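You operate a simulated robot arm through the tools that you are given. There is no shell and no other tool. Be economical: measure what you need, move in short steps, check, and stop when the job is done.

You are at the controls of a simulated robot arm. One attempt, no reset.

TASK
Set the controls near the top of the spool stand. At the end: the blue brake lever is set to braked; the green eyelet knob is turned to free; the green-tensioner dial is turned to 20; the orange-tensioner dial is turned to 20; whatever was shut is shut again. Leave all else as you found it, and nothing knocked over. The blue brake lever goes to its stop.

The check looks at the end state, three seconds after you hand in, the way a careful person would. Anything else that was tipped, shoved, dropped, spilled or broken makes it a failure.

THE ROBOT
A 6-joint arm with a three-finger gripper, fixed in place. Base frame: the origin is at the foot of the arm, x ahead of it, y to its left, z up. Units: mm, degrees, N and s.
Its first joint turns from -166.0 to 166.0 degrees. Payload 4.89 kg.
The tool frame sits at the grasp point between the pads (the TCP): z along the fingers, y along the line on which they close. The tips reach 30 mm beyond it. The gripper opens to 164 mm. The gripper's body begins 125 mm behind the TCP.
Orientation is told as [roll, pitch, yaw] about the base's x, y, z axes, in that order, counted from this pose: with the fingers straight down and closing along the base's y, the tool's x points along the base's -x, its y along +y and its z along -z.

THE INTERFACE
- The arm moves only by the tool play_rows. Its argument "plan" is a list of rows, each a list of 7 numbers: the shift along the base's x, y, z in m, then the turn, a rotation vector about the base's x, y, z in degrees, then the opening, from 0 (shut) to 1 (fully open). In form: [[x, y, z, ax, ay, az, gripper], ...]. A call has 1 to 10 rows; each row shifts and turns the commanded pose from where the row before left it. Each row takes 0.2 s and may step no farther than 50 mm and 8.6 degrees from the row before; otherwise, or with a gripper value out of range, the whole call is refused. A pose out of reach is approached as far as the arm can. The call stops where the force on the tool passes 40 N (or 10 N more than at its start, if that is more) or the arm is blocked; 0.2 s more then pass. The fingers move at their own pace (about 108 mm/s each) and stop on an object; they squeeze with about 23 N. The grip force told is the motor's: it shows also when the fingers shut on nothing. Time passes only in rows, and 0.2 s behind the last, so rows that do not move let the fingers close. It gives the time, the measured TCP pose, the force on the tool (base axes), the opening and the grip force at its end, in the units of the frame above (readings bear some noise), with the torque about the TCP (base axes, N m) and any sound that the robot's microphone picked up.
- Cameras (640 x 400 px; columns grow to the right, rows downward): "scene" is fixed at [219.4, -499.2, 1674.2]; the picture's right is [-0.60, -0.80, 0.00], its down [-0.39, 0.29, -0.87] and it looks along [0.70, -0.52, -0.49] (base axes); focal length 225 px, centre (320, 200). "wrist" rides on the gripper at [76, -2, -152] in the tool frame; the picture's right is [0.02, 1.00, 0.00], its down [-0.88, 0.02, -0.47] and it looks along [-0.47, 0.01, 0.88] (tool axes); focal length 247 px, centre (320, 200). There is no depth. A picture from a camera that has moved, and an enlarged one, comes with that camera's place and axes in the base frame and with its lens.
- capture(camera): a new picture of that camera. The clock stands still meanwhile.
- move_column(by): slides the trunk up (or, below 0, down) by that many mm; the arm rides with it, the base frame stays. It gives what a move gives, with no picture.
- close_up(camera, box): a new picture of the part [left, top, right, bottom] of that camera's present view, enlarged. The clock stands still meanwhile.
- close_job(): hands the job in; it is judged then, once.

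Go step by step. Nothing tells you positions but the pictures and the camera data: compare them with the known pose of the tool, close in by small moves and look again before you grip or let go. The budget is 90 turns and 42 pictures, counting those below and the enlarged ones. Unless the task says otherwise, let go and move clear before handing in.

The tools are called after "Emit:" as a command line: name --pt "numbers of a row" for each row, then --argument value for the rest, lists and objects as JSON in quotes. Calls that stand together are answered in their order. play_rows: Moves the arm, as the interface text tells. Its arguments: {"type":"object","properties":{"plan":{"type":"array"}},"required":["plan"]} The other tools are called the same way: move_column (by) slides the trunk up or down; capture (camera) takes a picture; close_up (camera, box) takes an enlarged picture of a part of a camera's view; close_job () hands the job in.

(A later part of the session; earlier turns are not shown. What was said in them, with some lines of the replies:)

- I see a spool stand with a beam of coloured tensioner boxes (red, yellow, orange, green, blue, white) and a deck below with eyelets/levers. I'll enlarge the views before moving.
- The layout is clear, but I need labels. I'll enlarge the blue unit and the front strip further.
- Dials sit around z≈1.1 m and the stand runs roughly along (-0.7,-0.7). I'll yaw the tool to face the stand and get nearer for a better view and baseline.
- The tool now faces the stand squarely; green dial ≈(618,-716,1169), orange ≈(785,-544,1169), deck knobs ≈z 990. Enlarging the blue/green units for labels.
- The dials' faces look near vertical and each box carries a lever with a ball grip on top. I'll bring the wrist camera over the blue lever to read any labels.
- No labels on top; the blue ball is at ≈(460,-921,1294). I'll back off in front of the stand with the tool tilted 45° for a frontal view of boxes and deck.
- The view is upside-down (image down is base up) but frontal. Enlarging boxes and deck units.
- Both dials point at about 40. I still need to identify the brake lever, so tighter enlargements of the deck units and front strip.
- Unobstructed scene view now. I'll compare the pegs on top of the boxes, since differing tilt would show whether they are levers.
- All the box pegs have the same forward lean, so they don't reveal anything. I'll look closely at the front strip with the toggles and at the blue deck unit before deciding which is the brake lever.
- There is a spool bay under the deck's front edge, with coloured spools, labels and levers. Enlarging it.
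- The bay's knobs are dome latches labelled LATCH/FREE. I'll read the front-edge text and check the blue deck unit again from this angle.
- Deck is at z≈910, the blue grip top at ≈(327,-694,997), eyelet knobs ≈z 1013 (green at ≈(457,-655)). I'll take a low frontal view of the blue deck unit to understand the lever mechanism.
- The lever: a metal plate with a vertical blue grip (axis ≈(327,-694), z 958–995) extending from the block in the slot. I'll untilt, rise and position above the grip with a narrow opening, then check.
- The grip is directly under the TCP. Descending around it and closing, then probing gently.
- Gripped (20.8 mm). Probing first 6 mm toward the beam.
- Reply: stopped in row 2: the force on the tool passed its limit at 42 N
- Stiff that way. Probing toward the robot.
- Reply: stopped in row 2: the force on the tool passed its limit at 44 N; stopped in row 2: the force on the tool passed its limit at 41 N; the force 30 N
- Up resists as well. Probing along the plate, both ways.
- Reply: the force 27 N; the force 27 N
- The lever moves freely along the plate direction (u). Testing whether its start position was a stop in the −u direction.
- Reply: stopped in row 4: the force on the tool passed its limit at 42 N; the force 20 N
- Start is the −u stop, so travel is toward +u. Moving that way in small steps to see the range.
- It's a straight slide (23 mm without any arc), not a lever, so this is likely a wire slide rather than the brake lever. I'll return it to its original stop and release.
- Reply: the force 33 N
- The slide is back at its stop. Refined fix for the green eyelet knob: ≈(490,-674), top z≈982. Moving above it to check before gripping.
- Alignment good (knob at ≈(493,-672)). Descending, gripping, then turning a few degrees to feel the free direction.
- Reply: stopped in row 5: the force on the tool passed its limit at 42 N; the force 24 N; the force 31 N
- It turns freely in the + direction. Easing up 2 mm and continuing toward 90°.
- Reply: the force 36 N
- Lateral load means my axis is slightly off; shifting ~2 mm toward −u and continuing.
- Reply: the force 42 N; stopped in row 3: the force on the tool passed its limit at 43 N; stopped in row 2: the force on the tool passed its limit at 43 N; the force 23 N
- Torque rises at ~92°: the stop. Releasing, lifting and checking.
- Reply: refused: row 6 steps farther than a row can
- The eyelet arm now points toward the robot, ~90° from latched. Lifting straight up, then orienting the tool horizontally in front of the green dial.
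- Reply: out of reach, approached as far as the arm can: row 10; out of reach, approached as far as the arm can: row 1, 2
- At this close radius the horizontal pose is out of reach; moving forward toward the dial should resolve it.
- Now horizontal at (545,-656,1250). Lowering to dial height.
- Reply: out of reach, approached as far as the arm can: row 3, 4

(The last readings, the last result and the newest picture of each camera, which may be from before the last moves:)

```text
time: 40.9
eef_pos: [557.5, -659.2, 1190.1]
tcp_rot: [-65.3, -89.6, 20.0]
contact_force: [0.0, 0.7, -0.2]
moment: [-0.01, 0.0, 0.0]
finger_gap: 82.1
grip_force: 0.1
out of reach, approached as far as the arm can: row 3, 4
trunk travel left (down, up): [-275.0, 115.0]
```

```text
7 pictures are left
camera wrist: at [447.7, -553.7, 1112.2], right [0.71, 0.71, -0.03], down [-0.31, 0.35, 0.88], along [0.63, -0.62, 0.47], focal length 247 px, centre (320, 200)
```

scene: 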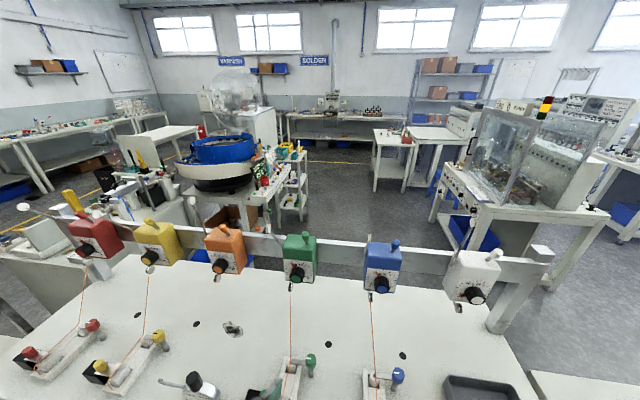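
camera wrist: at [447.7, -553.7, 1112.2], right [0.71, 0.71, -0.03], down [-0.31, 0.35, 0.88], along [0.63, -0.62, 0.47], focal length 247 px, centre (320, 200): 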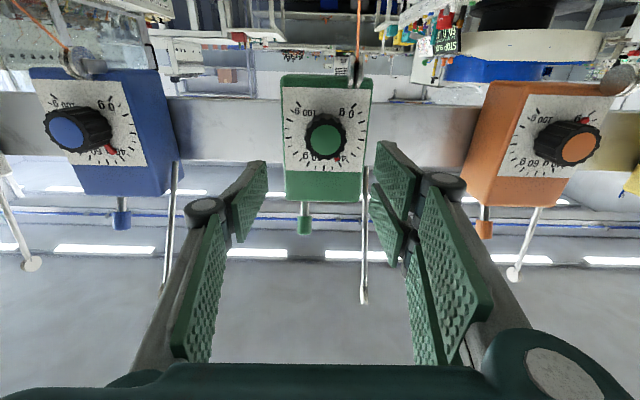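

Orange and green dials are well in view; green dial tip ≈(617,-717,1172). The arm can't go low enough here, so I'll raise the arm a bit and lower the trunk to gain reach.

Emit:
play_rows --pt "0 0 0.03 0 0 0 0.5" --pt "0 0 0.03 0 0 0 0.5" --pt "0 0 0 0 0 0 0.5"

Emit:
move_column --by -80

```text
time: 41.7
eef_pos: [556.0, -659.9, 1252.3]
tcp_rot: [-88.0, -89.5, 42.8]
contact_force: [-0.4, 1.7, 0.5]
moment: [0.06, 0.06, 0.01]
finger_gap: 82.0
grip_force: 0.0
trunk travel left (down, up): [-275.0, 115.0]
```

```text
time: 42.9
eef_pos: [557.8, -661.3, 1171.4]
tcp_rot: [-83.2, -89.6, 38.2]
contact_force: [0.0, -0.4, -0.2]
moment: [0.0, -0.01, 0.03]
finger_gap: 82.1
grip_force: 0.1
trunk travel left (down, up): [-195.0, 195.0]
```

Aligned at dial height. Advancing along the dial axis with the fingers open, then closing.

Emit:
play_rows --pt "0.018 -0.014 0 0 0 0 0.5" --pt "0.016 -0.016 0 0 0 0 0.5" --pt "0.016 -0.016 0 0 0 0 0.5" --pt "0 0 0 0 0 0 0.5"

Emit:
play_rows --pt "0 0 0 0 0 0 0.15" --pt "0 0 0 0 0 0 0" --pt "0 0 0 0 0 0 0"

```text
time: 43.9
eef_pos: [606.9, -707.0, 1171.6]
tcp_rot: [-81.3, -89.5, 36.1]
contact_force: [-0.3, -1.1, 0.4]
moment: [0.0, -0.04, 0.0]
finger_gap: 81.9
grip_force: 0.1
trunk travel left (down, up): [-195.0, 195.0]
```

```text
time: 44.7
eef_pos: [609.6, -704.3, 1172.2]
tcp_rot: [-82.2, -89.6, 37.3]
contact_force: [24.6, 16.9, 0.6]
moment: [-0.09, -0.05, 1.13]
finger_gap: 38.9
grip_force: 45.2
trunk travel left (down, up): [-195.0, 195.0]
```

Gripped the dial (38.9 mm). Easing the side load and turning 54° toward lower values in steps.

Emit:
play_rows --pt "0.0025 0.002 0 0 0 0 0" --pt "0 0 0 -4.243 4.243 0 0" --pt "0 0 0 -4.243 4.243 0 0" --pt "0 0 0 -4.243 4.243 0 0"

```text
time: 45.7
eef_pos: [609.8, -704.8, 1170.5]
tcp_rot: [-90.1, -71.5, 44.9]
contact_force: [5.5, 1.7, 12.6]
moment: [-0.13, -0.16, 0.04]
finger_gap: 38.7
grip_force: 45.4
trunk travel left (down, up): [-195.0, 195.0]
```

Emit:
play_rows --pt "0 0 0.0005 -4.243 4.243 0 0" --pt "0 0 0 -4.243 4.243 0 0" --pt "0 0 0 -4.243 4.243 0 0"

Emit:
play_rows --pt "0 0 0 -4.243 4.243 0 0" --pt "0 0 0 -4.243 4.243 0 0" --pt "0 0 0 -4.243 4.243 0 0"

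```text
time: 46.5
eef_pos: [608.6, -704.9, 1172.5]
tcp_rot: [-90.2, -53.5, 44.8]
contact_force: [4.4, -8.3, 14.1]
moment: [-0.24, -0.26, -0.21]
finger_gap: 38.8
grip_force: 45.3
trunk travel left (down, up): [-195.0, 195.0]
```

```text
time: 47.3
eef_pos: [608.7, -703.5, 1173.8]
tcp_rot: [-90.1, -35.7, 44.9]
contact_force: [4.7, -15.9, 25.8]
moment: [-0.46, -0.49, -0.52]
finger_gap: 38.6
grip_force: 45.5
trunk travel left (down, up): [-195.0, 195.0]
```

54° turned. Opening, retreating along the axis and looking.

Emit:
play_rows --pt "0 0 0 0 0 0 0.5" --pt "0 0 0 0 0 0 0.5" --pt "-0.02 0.02 0 0 0 0 0.5" --pt "-0.02 0.02 0 0 0 0 0.5" --pt "0 0 0 4.243 -4.243 0 0.5" --pt "0 0 0 5.8 -5.8 0 0.5" --pt "0 0 0 5.8 -5.8 0 0.5" --pt "0 0 0 5.8 -5.8 0 0.5" --pt "0 0 0 5.8 -5.8 0 0.5" --pt "0 0 0 5.8 -5.8 0 0.5"

Emit:
play_rows --pt "0 0 0 4.9 -4.9 0 0.5" --pt "0 0 0 0 0 0 0.5"

Emit:
close_up --camera "wrist" --box '[270, 60, 640, 220]'

```text
time: 49.5
eef_pos: [571.5, -664.0, 1171.0]
tcp_rot: [-89.8, -82.9, 44.5]
contact_force: [0.6, 0.3, -0.6]
moment: [0.0, -0.03, 0.01]
finger_gap: 82.1
grip_force: 0.1
trunk travel left (down, up): [-195.0, 195.0]
```

```text
time: 50.1
eef_pos: [569.6, -664.5, 1171.6]
tcp_rot: [-82.2, -89.7, 37.0]
contact_force: [-0.8, 0.3, 0.4]
moment: [0.0, 0.0, -0.02]
finger_gap: 82.0
grip_force: 0.0
trunk travel left (down, up): [-195.0, 195.0]
```

```text
1.73 times, centred on (455, 140) of wrist
camera zoom: at [459.9, -558.0, 1093.6], right [0.71, 0.71, -0.03], down [-0.32, 0.35, 0.88], along [0.63, -0.62, 0.47], focal length 427 px, centre (86, 304)
```

zoom: 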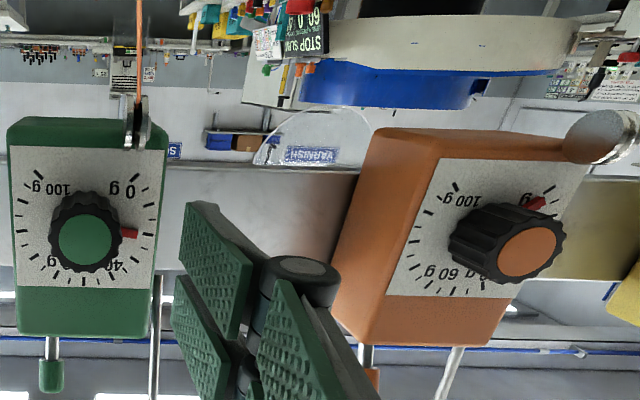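

Green dial's pointer now sits at the 20 position; orange's pointer is at 0. Moving along the beam to face the orange dial.

Emit:
play_rows --pt "0.0334 0.0342 0 0 0 0 0.5" --pt "0.0334 0.0342 0 0 0 0 0.5" --pt "0.0334 0.0342 0 0 0 0 0.5" --pt "0.0334 0.0342 0 0 0 0 0.5" --pt "0.0334 0.0342 0 0 0 0 0.5" --pt "0 0 0 0 0 0 0.5"

Emit:
capture --camera "wrist"

```text
time: 51.5
eef_pos: [737.6, -493.4, 1170.8]
tcp_rot: [-83.6, -89.6, 38.4]
contact_force: [1.1, -1.1, -0.2]
moment: [0.0, -0.02, 0.02]
finger_gap: 82.0
grip_force: 0.1
trunk travel left (down, up): [-195.0, 195.0]
```

```text
5 pictures are left
camera wrist: at [627.8, -387.2, 1092.5], right [0.71, 0.71, -0.03], down [-0.32, 0.35, 0.88], along [0.63, -0.61, 0.47], focal length 247 px, centre (320, 200)
```

wrist: 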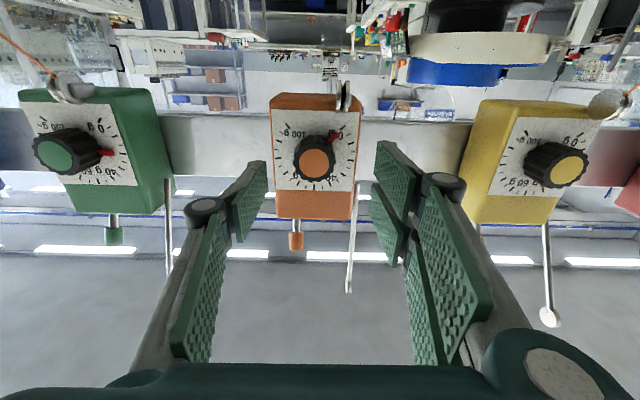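

Orange axis is ≈(785,-547,1171), pointer at 0. Shifting ~5 mm, advancing and gripping.

Emit:
play_rows --pt "0.01 -0.017 0 0 0 0 0.5" --pt "0.014 -0.014 0 0 0 0 0.5" --pt "0.014 -0.014 0 0 0 0 0.5" --pt "0 0 0 0 0 0 0.5" --pt "0 0 0 0 0 0 0.15" --pt "0 0 0 0 0 0 0" --pt "0 0 0 0 0 0 0"

```text
time: 53.1
eef_pos: [775.9, -538.1, 1170.9]
tcp_rot: [-83.7, -89.6, 38.5]
contact_force: [-0.4, -3.3, 2.7]
moment: [-0.03, -0.03, -0.09]
finger_gap: 38.9
grip_force: 45.3
trunk travel left (down, up): [-195.0, 195.0]
```

Cleanly gripped. Turning 54° clockwise (as seen from the front).

Emit:
play_rows --pt "0 0 0 4.243 -4.243 0 0" --pt "0 0 0 4.243 -4.243 0 0" --pt "0 0 0 4.243 -4.243 0 0" --pt "0 0 0 4.243 -4.243 0 0" --pt "0 0 0 4.243 -4.243 0 0"

Emit:
play_rows --pt "0 0 0 4.243 -4.243 0 0" --pt "0 0 0 4.243 -4.243 0 0" --pt "0 0 0 4.243 -4.243 0 0" --pt "0 0 0 4.243 -4.243 0 0" --pt "0 0 0 0 0 0 0"

```text
time: 54.3
eef_pos: [776.2, -538.3, 1171.5]
tcp_rot: [89.7, -60.3, -134.8]
contact_force: [-1.1, 15.7, -22.7]
moment: [0.44, 0.41, 0.33]
finger_gap: 39.0
grip_force: 45.2
trunk travel left (down, up): [-195.0, 195.0]
```

```text
time: 55.5
eef_pos: [776.4, -538.5, 1172.1]
tcp_rot: [89.8, -36.5, -134.9]
contact_force: [14.4, 9.3, -1.5]
moment: [0.09, 0.02, 0.57]
finger_gap: 39.1
grip_force: 45.1
trunk travel left (down, up): [-195.0, 195.0]
```

Releasing, retreating, rolling back, and checking both dials.

Emit:
play_rows --pt "0 0 0 0 0 0 0.5" --pt "0 0 0 0 0 0 0.5" --pt "-0.02 0.02 0 0 0 0 0.5" --pt "-0.02 0.02 0 0 0 0 0.5" --pt "-0.01 0.01 0 -5.8 5.8 0 0.5" --pt "0 0 0 -5.8 5.8 0 0.5" --pt "0 0 0 -5.8 5.8 0 0.5" --pt "0 0 0 -5.8 5.8 0 0.5" --pt "0 0 0 -5.8 5.8 0 0.5" --pt "0 0 0 -5.8 5.8 0 0.5"

Emit:
play_rows --pt "-0.02 -0.02 0 -3.3 3.3 0 0.5" --pt "-0.025 -0.025 0 0 0 0 0.5" --pt "-0.025 -0.025 0 0 0 0 0.5" --pt "0 0 0 0 0 0 0.5"

Emit:
close_up --camera "wrist" --box '[140, 80, 460, 200]'

```text
time: 57.7
eef_pos: [725.6, -488.8, 1171.1]
tcp_rot: [89.3, -85.8, -134.4]
contact_force: [0.7, 0.1, 0.8]
moment: [-0.01, 0.03, -0.02]
finger_gap: 81.7
grip_force: 0.1
trunk travel left (down, up): [-195.0, 195.0]
```

```text
time: 58.7
eef_pos: [656.7, -560.0, 1172.5]
tcp_rot: [-83.3, -89.6, 38.3]
contact_force: [-0.3, -0.6, -0.1]
moment: [0.0, 0.02, 0.02]
finger_gap: 82.2
grip_force: 0.0
trunk travel left (down, up): [-195.0, 195.0]
```

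```text
2.00 times, centred on (300, 140) of wrist
camera zoom: at [544.0, -453.0, 1095.2], right [0.71, 0.71, -0.03], down [-0.32, 0.35, 0.88], along [0.63, -0.62, 0.47], focal length 494 px, centre (360, 320)
```

zoom: 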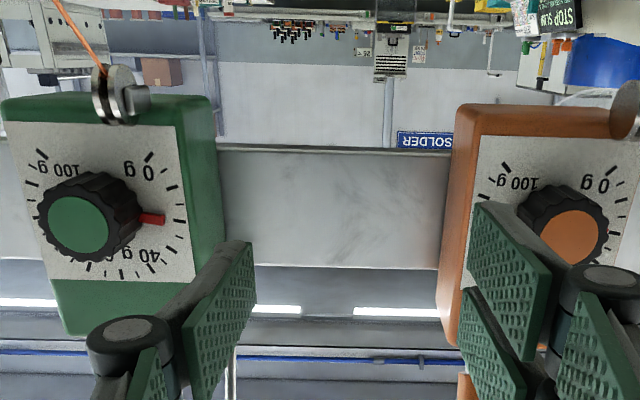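

Green's pointer lies at 20. Now the brake lever: the peg on top of the blue tensioner leans ~17° to the front (base ≈(480,-936,1252), tip ≈(470,-925,1300)). I'll raise, close the fingers, and move in front of it to test by a gentle push.

Emit:
play_rows --pt "0 0 0.04 0 0 0 0.3" --pt "0 0 0.04 0 0 0 0" --pt "0 0 0.037 0 0 0 0" --pt "-0.03 -0.035 0 0 0 0 0" --pt "-0.032 -0.037 0 0 0 0 0" --pt "-0.032 -0.037 0 0 0 0 0" --pt "-0.032 -0.037 0 0 0 0 0" --pt "-0.032 -0.037 0 0 0 0 0" --pt "-0.032 -0.037 0 0 0 0 0" --pt "-0.032 -0.037 0 0 0 0 0"

Emit:
play_rows --pt "-0.033 -0.0395 0 0 0 0 0" --pt "0 0 0 0 0 0 0"

Emit:
capture --camera "wrist"

```text
time: 60.9
eef_pos: [431.1, -812.5, 1286.2]
tcp_rot: [-84.3, -89.6, 39.3]
contact_force: [0.9, 0.9, 0.7]
moment: [0.05, 0.08, -0.26]
finger_gap: 0.0
grip_force: 23.4
trunk travel left (down, up): [-195.0, 195.0]
```

```text
refused: row 1 steps farther than a row can; nothing moved
```

```text
3 pictures are left
camera wrist: at [321.3, -706.7, 1207.8], right [0.71, 0.71, -0.03], down [-0.32, 0.35, 0.88], along [0.63, -0.61, 0.47], focal length 247 px, centre (320, 200)
```

wrist: 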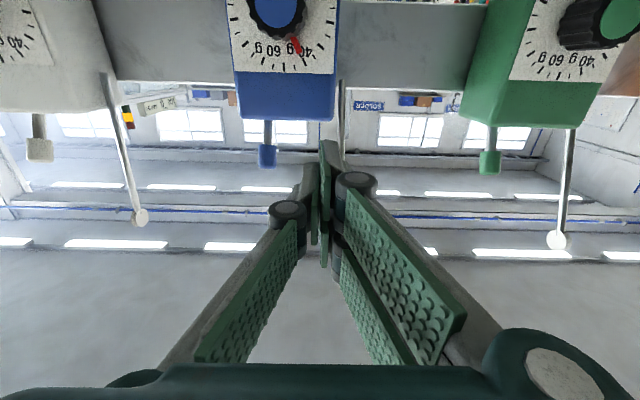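

The blue peg cap is at ≈(466,-928,~1293). Shifting sideways and advancing near it.

Emit:
play_rows --pt "-0.02 -0.02 0.001 0 0 0 0" --pt "-0.0205 -0.0205 0.001 0 0 0 0" --pt "0.015 -0.015 0 0 0 0 0" --pt "0.015 -0.015 0 0 0 0 0" --pt "0.005 -0.005 0 0 0 0 0" --pt "0.005 -0.005 0 0 0 0 0" --pt "0 0 0 0 0 0 0"

Emit:
play_rows --pt "0.003 -0.003 0 0 0 0 0" --pt "0.003 -0.003 0 0 0 0 0" --pt "0.003 -0.003 0 0 0 0 0" --pt "0.003 -0.003 0 0 0 0 0"

```text
time: 62.5
eef_pos: [433.4, -896.6, 1291.9]
tcp_rot: [-82.9, -89.7, 37.7]
contact_force: [-1.9, 0.4, 0.9]
moment: [-0.03, -0.06, -0.04]
finger_gap: 0.0
grip_force: 23.4
trunk travel left (down, up): [-195.0, 195.0]
```

```text
time: 63.5
eef_pos: [444.2, -907.8, 1290.5]
tcp_rot: [-82.5, -89.6, 37.4]
contact_force: [-0.2, 0.3, 1.1]
moment: [0.02, -0.01, 0.01]
finger_gap: 0.0
grip_force: 23.2
trunk travel left (down, up): [-195.0, 195.0]
```

Emit:
play_rows --pt "0.003 -0.003 0 0 0 0 0" --pt "0.003 -0.003 0 0 0 0 0" --pt "0.003 -0.003 0 0 0 0 0"

Emit:
play_rows --pt "0.003 -0.003 0 0 0 0 0" --pt "0.003 -0.003 0 0 0 0 0" --pt "0.003 -0.003 0 0 0 0 0"

```text
time: 64.3
eef_pos: [451.0, -914.8, 1291.3]
tcp_rot: [-92.6, -89.5, 47.6]
contact_force: [-23.8, 25.1, -5.6]
moment: [0.86, 0.84, 0.09]
finger_gap: 0.0
grip_force: 22.5
trunk travel left (down, up): [-195.0, 195.0]
```

```text
time: 64.6
eef_pos: [451.6, -915.5, 1291.6]
tcp_rot: [-93.7, -89.7, 48.5]
contact_force: [-16.0, 14.5, 10.6]
moment: [0.32, 0.24, 0.05]
finger_gap: 0.1
grip_force: 23.0
trunk travel left (down, up): [-195.0, 195.0]
stopped in row 1: the force on the tool passed its limit at 51 N (the readings are from after the stop); the commanded pose is now the measured one
```

Contact at tip d≈997 and stiff; the peg may be fixed in this direction or already at a stop. I'll back off and grip the peg to feel the other directions.

Emit:
play_rows --pt "-0.02 0.02 0 0 0 0 0" --pt "-0.01 0.01 0 0 0 0 0.3" --pt "0 0 0 0 0 0 0.3" --pt "0.02 -0.02 0 0 0 0 0.3" --pt "0.015 -0.015 0 0 0 0 0.3" --pt "0.01 -0.01 0 0 0 0 0.3" --pt "0 0 0 0 0 0 0" --pt "0 0 0 0 0 0 0"

```text
time: 66.4
eef_pos: [470.8, -929.6, 1289.6]
tcp_rot: [-77.5, -89.5, 32.5]
contact_force: [18.5, 14.2, -8.8]
moment: [-0.04, 0.01, 0.69]
finger_gap: 18.6
grip_force: 44.8
trunk travel left (down, up): [-195.0, 195.0]
```

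Peg gripped (18.6 mm). Probing sideways.

Emit:
play_rows --pt "0.002 0.002 0 0 0 0 0" --pt "0.0015 0.0015 0 0 0 0 0" --pt "0.0015 0.0015 0 0 0 0 0"

Emit:
play_rows --pt "-0.0015 -0.0015 0 0 0 0 0" --pt "-0.0015 -0.0015 0 0 0 0 0" --pt "-0.0015 -0.0015 0 0 0 0 0" --pt "-0.0015 -0.0015 0 0 0 0 0"

```text
time: 67.2
eef_pos: [470.5, -929.9, 1290.5]
tcp_rot: [-74.0, -89.7, 28.6]
contact_force: [2.6, -23.7, 5.6]
moment: [-0.41, -0.53, -0.55]
finger_gap: 18.4
grip_force: 45.3
trunk travel left (down, up): [-195.0, 195.0]
```

```text
time: 68.2
eef_pos: [470.2, -930.1, 1290.1]
tcp_rot: [-78.2, -89.6, 33.4]
contact_force: [18.3, 15.8, -5.1]
moment: [0.0, 0.0, 0.72]
finger_gap: 18.7
grip_force: 45.5
trunk travel left (down, up): [-195.0, 195.0]
```

Stiff sideways. Now pulling toward the front.

Emit:
play_rows --pt "0.0007 0.0007 0 0 0 0 0" --pt "-0.002 0.002 0 0 0 0 0" --pt "-0.002 0.002 0 0 0 0 0" --pt "-0.002 0.002 0 0 0 0 0"

```text
time: 68.8
eef_pos: [469.9, -929.1, 1290.8]
tcp_rot: [-75.4, -89.6, 30.4]
contact_force: [17.0, -2.6, -2.9]
moment: [-0.34, -0.3, 0.06]
finger_gap: 18.8
grip_force: 45.3
trunk travel left (down, up): [-195.0, 195.0]
stopped in row 3: the force on the tool passed its limit at 43 N (the readings are from after the stop); the commanded pose is now the measured one
```

Stiff there as well. One last quick check of the peg vertically.

Emit:
play_rows --pt "0 0 0.003 0 0 0 0" --pt "0 0 0.003 0 0 0 0"

Emit:
play_rows --pt "0.002 -0.002 0 0 0 0 0" --pt "0.002 -0.002 0 0 0 0 0" --pt "0.002 -0.002 0 0 0 0 0"

```text
time: 69.3
eef_pos: [470.2, -929.5, 1289.9]
tcp_rot: [-68.3, -89.3, 23.5]
contact_force: [10.1, -4.8, -19.4]
moment: [-0.12, -0.21, 0.04]
finger_gap: 18.6
grip_force: 44.5
trunk travel left (down, up): [-195.0, 195.0]
stopped in row 2: the force on the tool passed its limit at 45 N (the readings are from after the stop); the commanded pose is now the measured one
```

```text
time: 69.7
eef_pos: [472.4, -929.2, 1290.3]
tcp_rot: [-70.1, -89.4, 25.2]
contact_force: [2.0, -1.2, -14.2]
moment: [0.33, -0.29, -0.16]
finger_gap: 18.7
grip_force: 44.4
trunk travel left (down, up): [-195.0, 195.0]
stopped in row 2: the force on the tool passed its limit at 42 N (the readings are from after the stop); the commanded pose is now the measured one
```

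The peg is fixed in every direction, so it's only a handle. That leaves the blue-gripped slide on the deck as the only blue control up here, with travel away from its start stop. Releasing the peg and returning there.

Emit:
play_rows --pt "0 0 0 0 0 0 0.35" --pt "0 0 0 0 0 0 0.35" --pt "-0.02 0.02 0 0 0 0 0.35" --pt "-0.03 0.03 0 0 0 0 0.35" --pt "-0.03 0.03 0 0 0 0 0.21" --pt "0 0.01 0 5.3 5.3 0 0.21" --pt "0 0.01 0 5.3 5.3 0 0.21" --pt "0 0.01 0 5.3 5.3 0 0.21" --pt "0 0.01 0 5.3 5.3 0 0.21" --pt "0 0.01 0 5.3 5.3 0 0.21"

Emit:
play_rows --pt "0 0 0 5.3 5.3 0 0.21" --pt "0 0 0 5.3 5.3 0 0.21" --pt "0 0 0 5.3 5.3 0 0.21" --pt "0 0 0 5.3 5.3 0 0.21" --pt "0 0 0 5.3 5.3 0 0.21" --pt "0 0 0 5.3 5.3 0 0.21" --pt "0 0 0 5.3 5.3 0 0.21" --pt "0 0 0 0 0 0 0.21"

```text
time: 71.9
eef_pos: [388.4, -798.5, 1291.0]
tcp_rot: [-0.5, -52.3, -44.1]
contact_force: [-0.7, -1.1, -1.2]
moment: [0.01, -0.03, 0.02]
finger_gap: 34.5
grip_force: 0.1
trunk travel left (down, up): [-195.0, 195.0]
```

```text
time: 73.7
eef_pos: [390.6, -800.7, 1291.6]
tcp_rot: [0.2, 0.2, -44.5]
contact_force: [0.3, -0.9, -0.5]
moment: [0.1, 0.11, 0.0]
finger_gap: 34.4
grip_force: 0.0
trunk travel left (down, up): [-195.0, 195.0]
```

Emit:
play_rows --pt "-0.021 0.035 -0.02 0 0 0 0.21" --pt "-0.021 0.035 -0.02 0 0 0 0.21" --pt "-0.021 0.035 -0.02 0 0 0 0.21" --pt "0 0 -0.045 0 0 0 0.21" --pt "0 0 -0.045 0 0 0 0.21" --pt "0 0 -0.045 0 0 0 0.21" --pt "0 0 -0.04 0 0 0 0.21" --pt "0 0 0 0 0 0 0.21"

```text
time: 75.5
eef_pos: [327.2, -694.1, 1054.6]
tcp_rot: [0.2, 0.2, -44.4]
contact_force: [0.3, 0.0, -0.8]
moment: [0.04, 0.0, 0.0]
finger_gap: 34.5
grip_force: 0.1
trunk travel left (down, up): [-195.0, 195.0]
```

Descending onto the blue grip at its known position, gripping, and sliding toward +u.

Emit:
play_rows --pt "0 -0.001 -0.02 0 0 0 0.21" --pt "0 0 -0.02 0 0 0 0.21" --pt "0 0 -0.014 0 0 0 0.21" --pt "0 0 0 0 0 0 0" --pt "0 0 0 0 0 0 0"

Emit:
play_rows --pt "0.002 0.002 0 0 0 0 0" --pt "0.003 0.003 0 0 0 0 0" --pt "0.003 0.003 0 0 0 0 0" --pt "0.003 0.003 0 0 0 0 0" --pt "0.003 0.003 0 0 0 0 0" --pt "0.003 0.003 0 0 0 0 0"

```text
time: 76.7
eef_pos: [326.7, -694.9, 1003.3]
tcp_rot: [0.2, 0.0, -44.4]
contact_force: [0.2, -1.8, 4.2]
moment: [-0.16, -0.11, 0.0]
finger_gap: 20.6
grip_force: 44.4
trunk travel left (down, up): [-195.0, 195.0]
```

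```text
time: 78.1
eef_pos: [343.6, -678.2, 1003.2]
tcp_rot: [0.2, 0.1, -44.4]
contact_force: [8.0, -8.1, 19.0]
moment: [-0.41, -0.43, -0.01]
finger_gap: 20.8
grip_force: 45.1
trunk travel left (down, up): [-195.0, 195.0]
```

Emit:
play_rows --pt "0.002 0.002 0.001 0 0 0 0" --pt "0.002 0.002 0 0 0 0 0" --pt "0.002 0.002 0 0 0 0 0" --pt "0.002 0.002 0 0 0 0 0"

Emit:
play_rows --pt "0.002 0.002 0 0 0 0 0" --pt "0.002 0.002 0 0 0 0 0" --pt "0.002 0.002 0 0 0 0 0" --pt "0.002 0.002 0 0 0 0 0"

```text
time: 79.1
eef_pos: [352.7, -669.5, 1003.8]
tcp_rot: [0.2, 0.0, -44.4]
contact_force: [7.1, -6.7, -3.8]
moment: [-0.21, -0.22, -0.01]
finger_gap: 20.7
grip_force: 45.0
trunk travel left (down, up): [-195.0, 195.0]
```

```text
time: 79.8
eef_pos: [352.8, -668.4, 1003.7]
tcp_rot: [-0.1, 0.2, -44.7]
contact_force: [-15.5, -16.7, -0.5]
moment: [-0.48, 0.66, -0.34]
finger_gap: 20.9
grip_force: 44.7
trunk travel left (down, up): [-195.0, 195.0]
stopped in row 3: the force on the tool passed its limit at 44 N (the readings are from after the stop); the commanded pose is now the measured one
```

The slide meets its far stop after ~37 mm. Releasing, rising, and looking at both the blue slide and the green eyelet.

Emit:
play_rows --pt "0 0 0 0 0 0 0.21" --pt "0 0 0 0 0 0 0.21" --pt "0 0 0.04 0 0 0 0.21" --pt "0 0 0.045 0 0 0 0.21" --pt "0 0 0.045 0 0 0 0.4" --pt "-0.01 0.03 0.03 0 0 0 0.8" --pt "-0.01 0.03 0 0 0 0 1" --pt "0 0 0 0 0 0 1"

Emit:
close_up --camera "wrist" --box '[190, 60, 510, 260]'

```text
time: 81.6
eef_pos: [335.2, -604.4, 1162.1]
tcp_rot: [-0.1, 0.0, -44.6]
contact_force: [-0.5, 1.5, -0.5]
moment: [-0.13, -0.07, 0.04]
finger_gap: 164.0
grip_force: 0.1
trunk travel left (down, up): [-195.0, 195.0]
```

```text
2.00 times, centred on (350, 160) of wrist
camera zoom: at [278.5, -552.9, 1313.3], right [0.69, 0.73, 0.0], down [0.64, -0.6, 0.47], along [0.34, -0.32, -0.88], focal length 494 px, centre (260, 280)
```

zoom: 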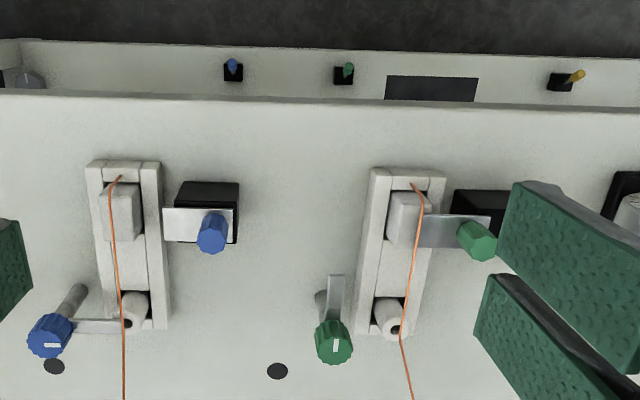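

Green's eyelet arm is swung clear of the eyelet, and the blue lever plate now sits over its black brake block at the stop. The low bay is at z≈200, so not "near the top". Now a frontal check of the green and orange dials.

Emit:
play_rows --pt "0.025 0.025 0.02 0 0 0 1" --pt "0.03 0.027 0.015 -5.3 -5.3 0 1" --pt "0.03 0.027 0.015 -5.3 -5.3 0 1" --pt "0.03 0.027 0.015 -5.3 -5.3 0 1" --pt "0.03 0.027 0.015 -5.3 -5.3 0 1" --pt "0.03 0.027 0.008 -5.3 -5.3 0 1" --pt "0 0 0 -5.3 -5.3 0 1" --pt "0 0 0 0 0 0 1"

Emit:
close_up --camera "wrist" --box '[220, 180, 420, 305]'

```text
time: 83.6
eef_pos: [562.5, -491.6, 1262.7]
tcp_rot: [-0.4, -45.0, -44.5]
contact_force: [-0.1, -0.4, -0.4]
moment: [-0.02, 0.0, 0.0]
finger_gap: 163.7
grip_force: 0.0
trunk travel left (down, up): [-195.0, 195.0]
stopped in row 8: the arm was blocked; the commanded pose is now the measured one
```

```text
3.20 times, centred on (320, 242) of wrist
camera zoom: at [443.4, -378.7, 1314.9], right [0.69, 0.72, -0.02], down [0.22, -0.19, 0.96], along [0.69, -0.67, -0.29], focal length 790 px, centre (320, 64)
```

zoom: 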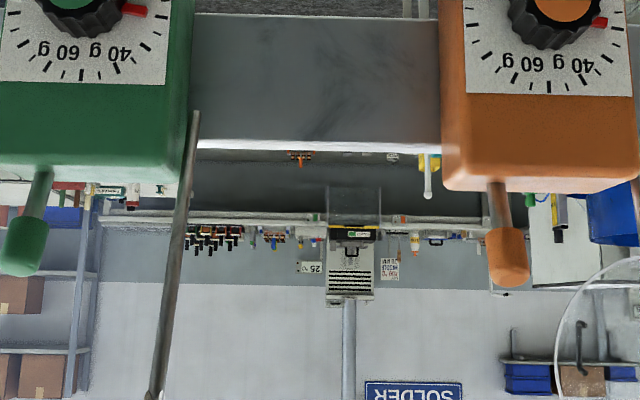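

Both pointers sit at matching positions at the frame's edge; I'll use the last picture to see the full dial faces.

Emit:
close_up --camera "wrist" --box '[215, 125, 425, 225]'

```text
3.05 times, centred on (320, 175) of wrist
camera zoom: at [443.4, -378.7, 1314.9], right [0.69, 0.72, -0.02], down [0.22, -0.19, 0.96], along [0.69, -0.67, -0.29], focal length 753 px, centre (320, 276)
```

zoom: 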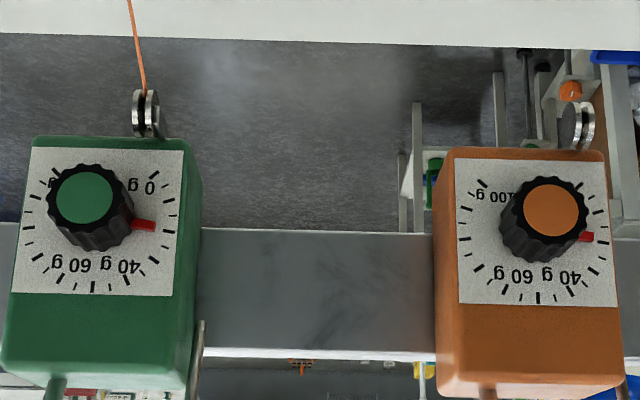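

Both pointers sit on the 20 tick. Moving the arm up and clear before handing in.

Emit:
play_rows --pt "0 0 0.03 0 0 0 1" --pt "0 0 0.04 5.3 5.3 0 1" --pt "0 0 0.04 5.3 5.3 0 1" --pt "0 0 0.04 5.3 5.3 0 1" --pt "-0.01 0 0.04 5.3 5.3 0 1" --pt "-0.02 0 0.03 5.3 5.3 0 1" --pt "-0.02 0 0 5.3 5.3 0 1" --pt "0 0 0 0 0 0 1"

```text
time: 85.4
eef_pos: [507.2, -489.2, 1482.8]
tcp_rot: [0.0, 0.1, -44.7]
contact_force: [0.0, -0.6, 0.8]
moment: [0.1, 0.07, 0.03]
finger_gap: 164.0
grip_force: 0.0
trunk travel left (down, up): [-195.0, 195.0]
```

The arm is clear, with no contact force. The controls are set as I identified them, so I'm handing in.

Emit:
close_job

```text
The job is handed in.
```

I handed the job in with all four controls moved. I'm sure of three; the fourth, the blue brake lever, was identified by elimination.

- **Blue brake lever:** nothing on the deck is labelled. I took the lever to be the plate with the blue grip, which turned out to slide in a straight line. I moved it about 37 mm to its far stop, where it sits over the black block. The peg on top of the blue box wouldn't move in any direction I tried. The blue toggle in the lower bay was too low to count as "near the top".
- **Green eyelet knob:** turned about 90° to its stop, and the arm is swung clear of the eyelet.
- **Green and orange dials:** both pointers read about 20 in the last picture.
- **Whatever was shut:** I found no cover I needed to open, so there was nothing to shut again.

The arm reported being blocked once, late on, with no force on the tool. I had no pictures left to find out why. It moved freely afterwards and is clear of the stand. The trunk is still 80 mm lower than it started.
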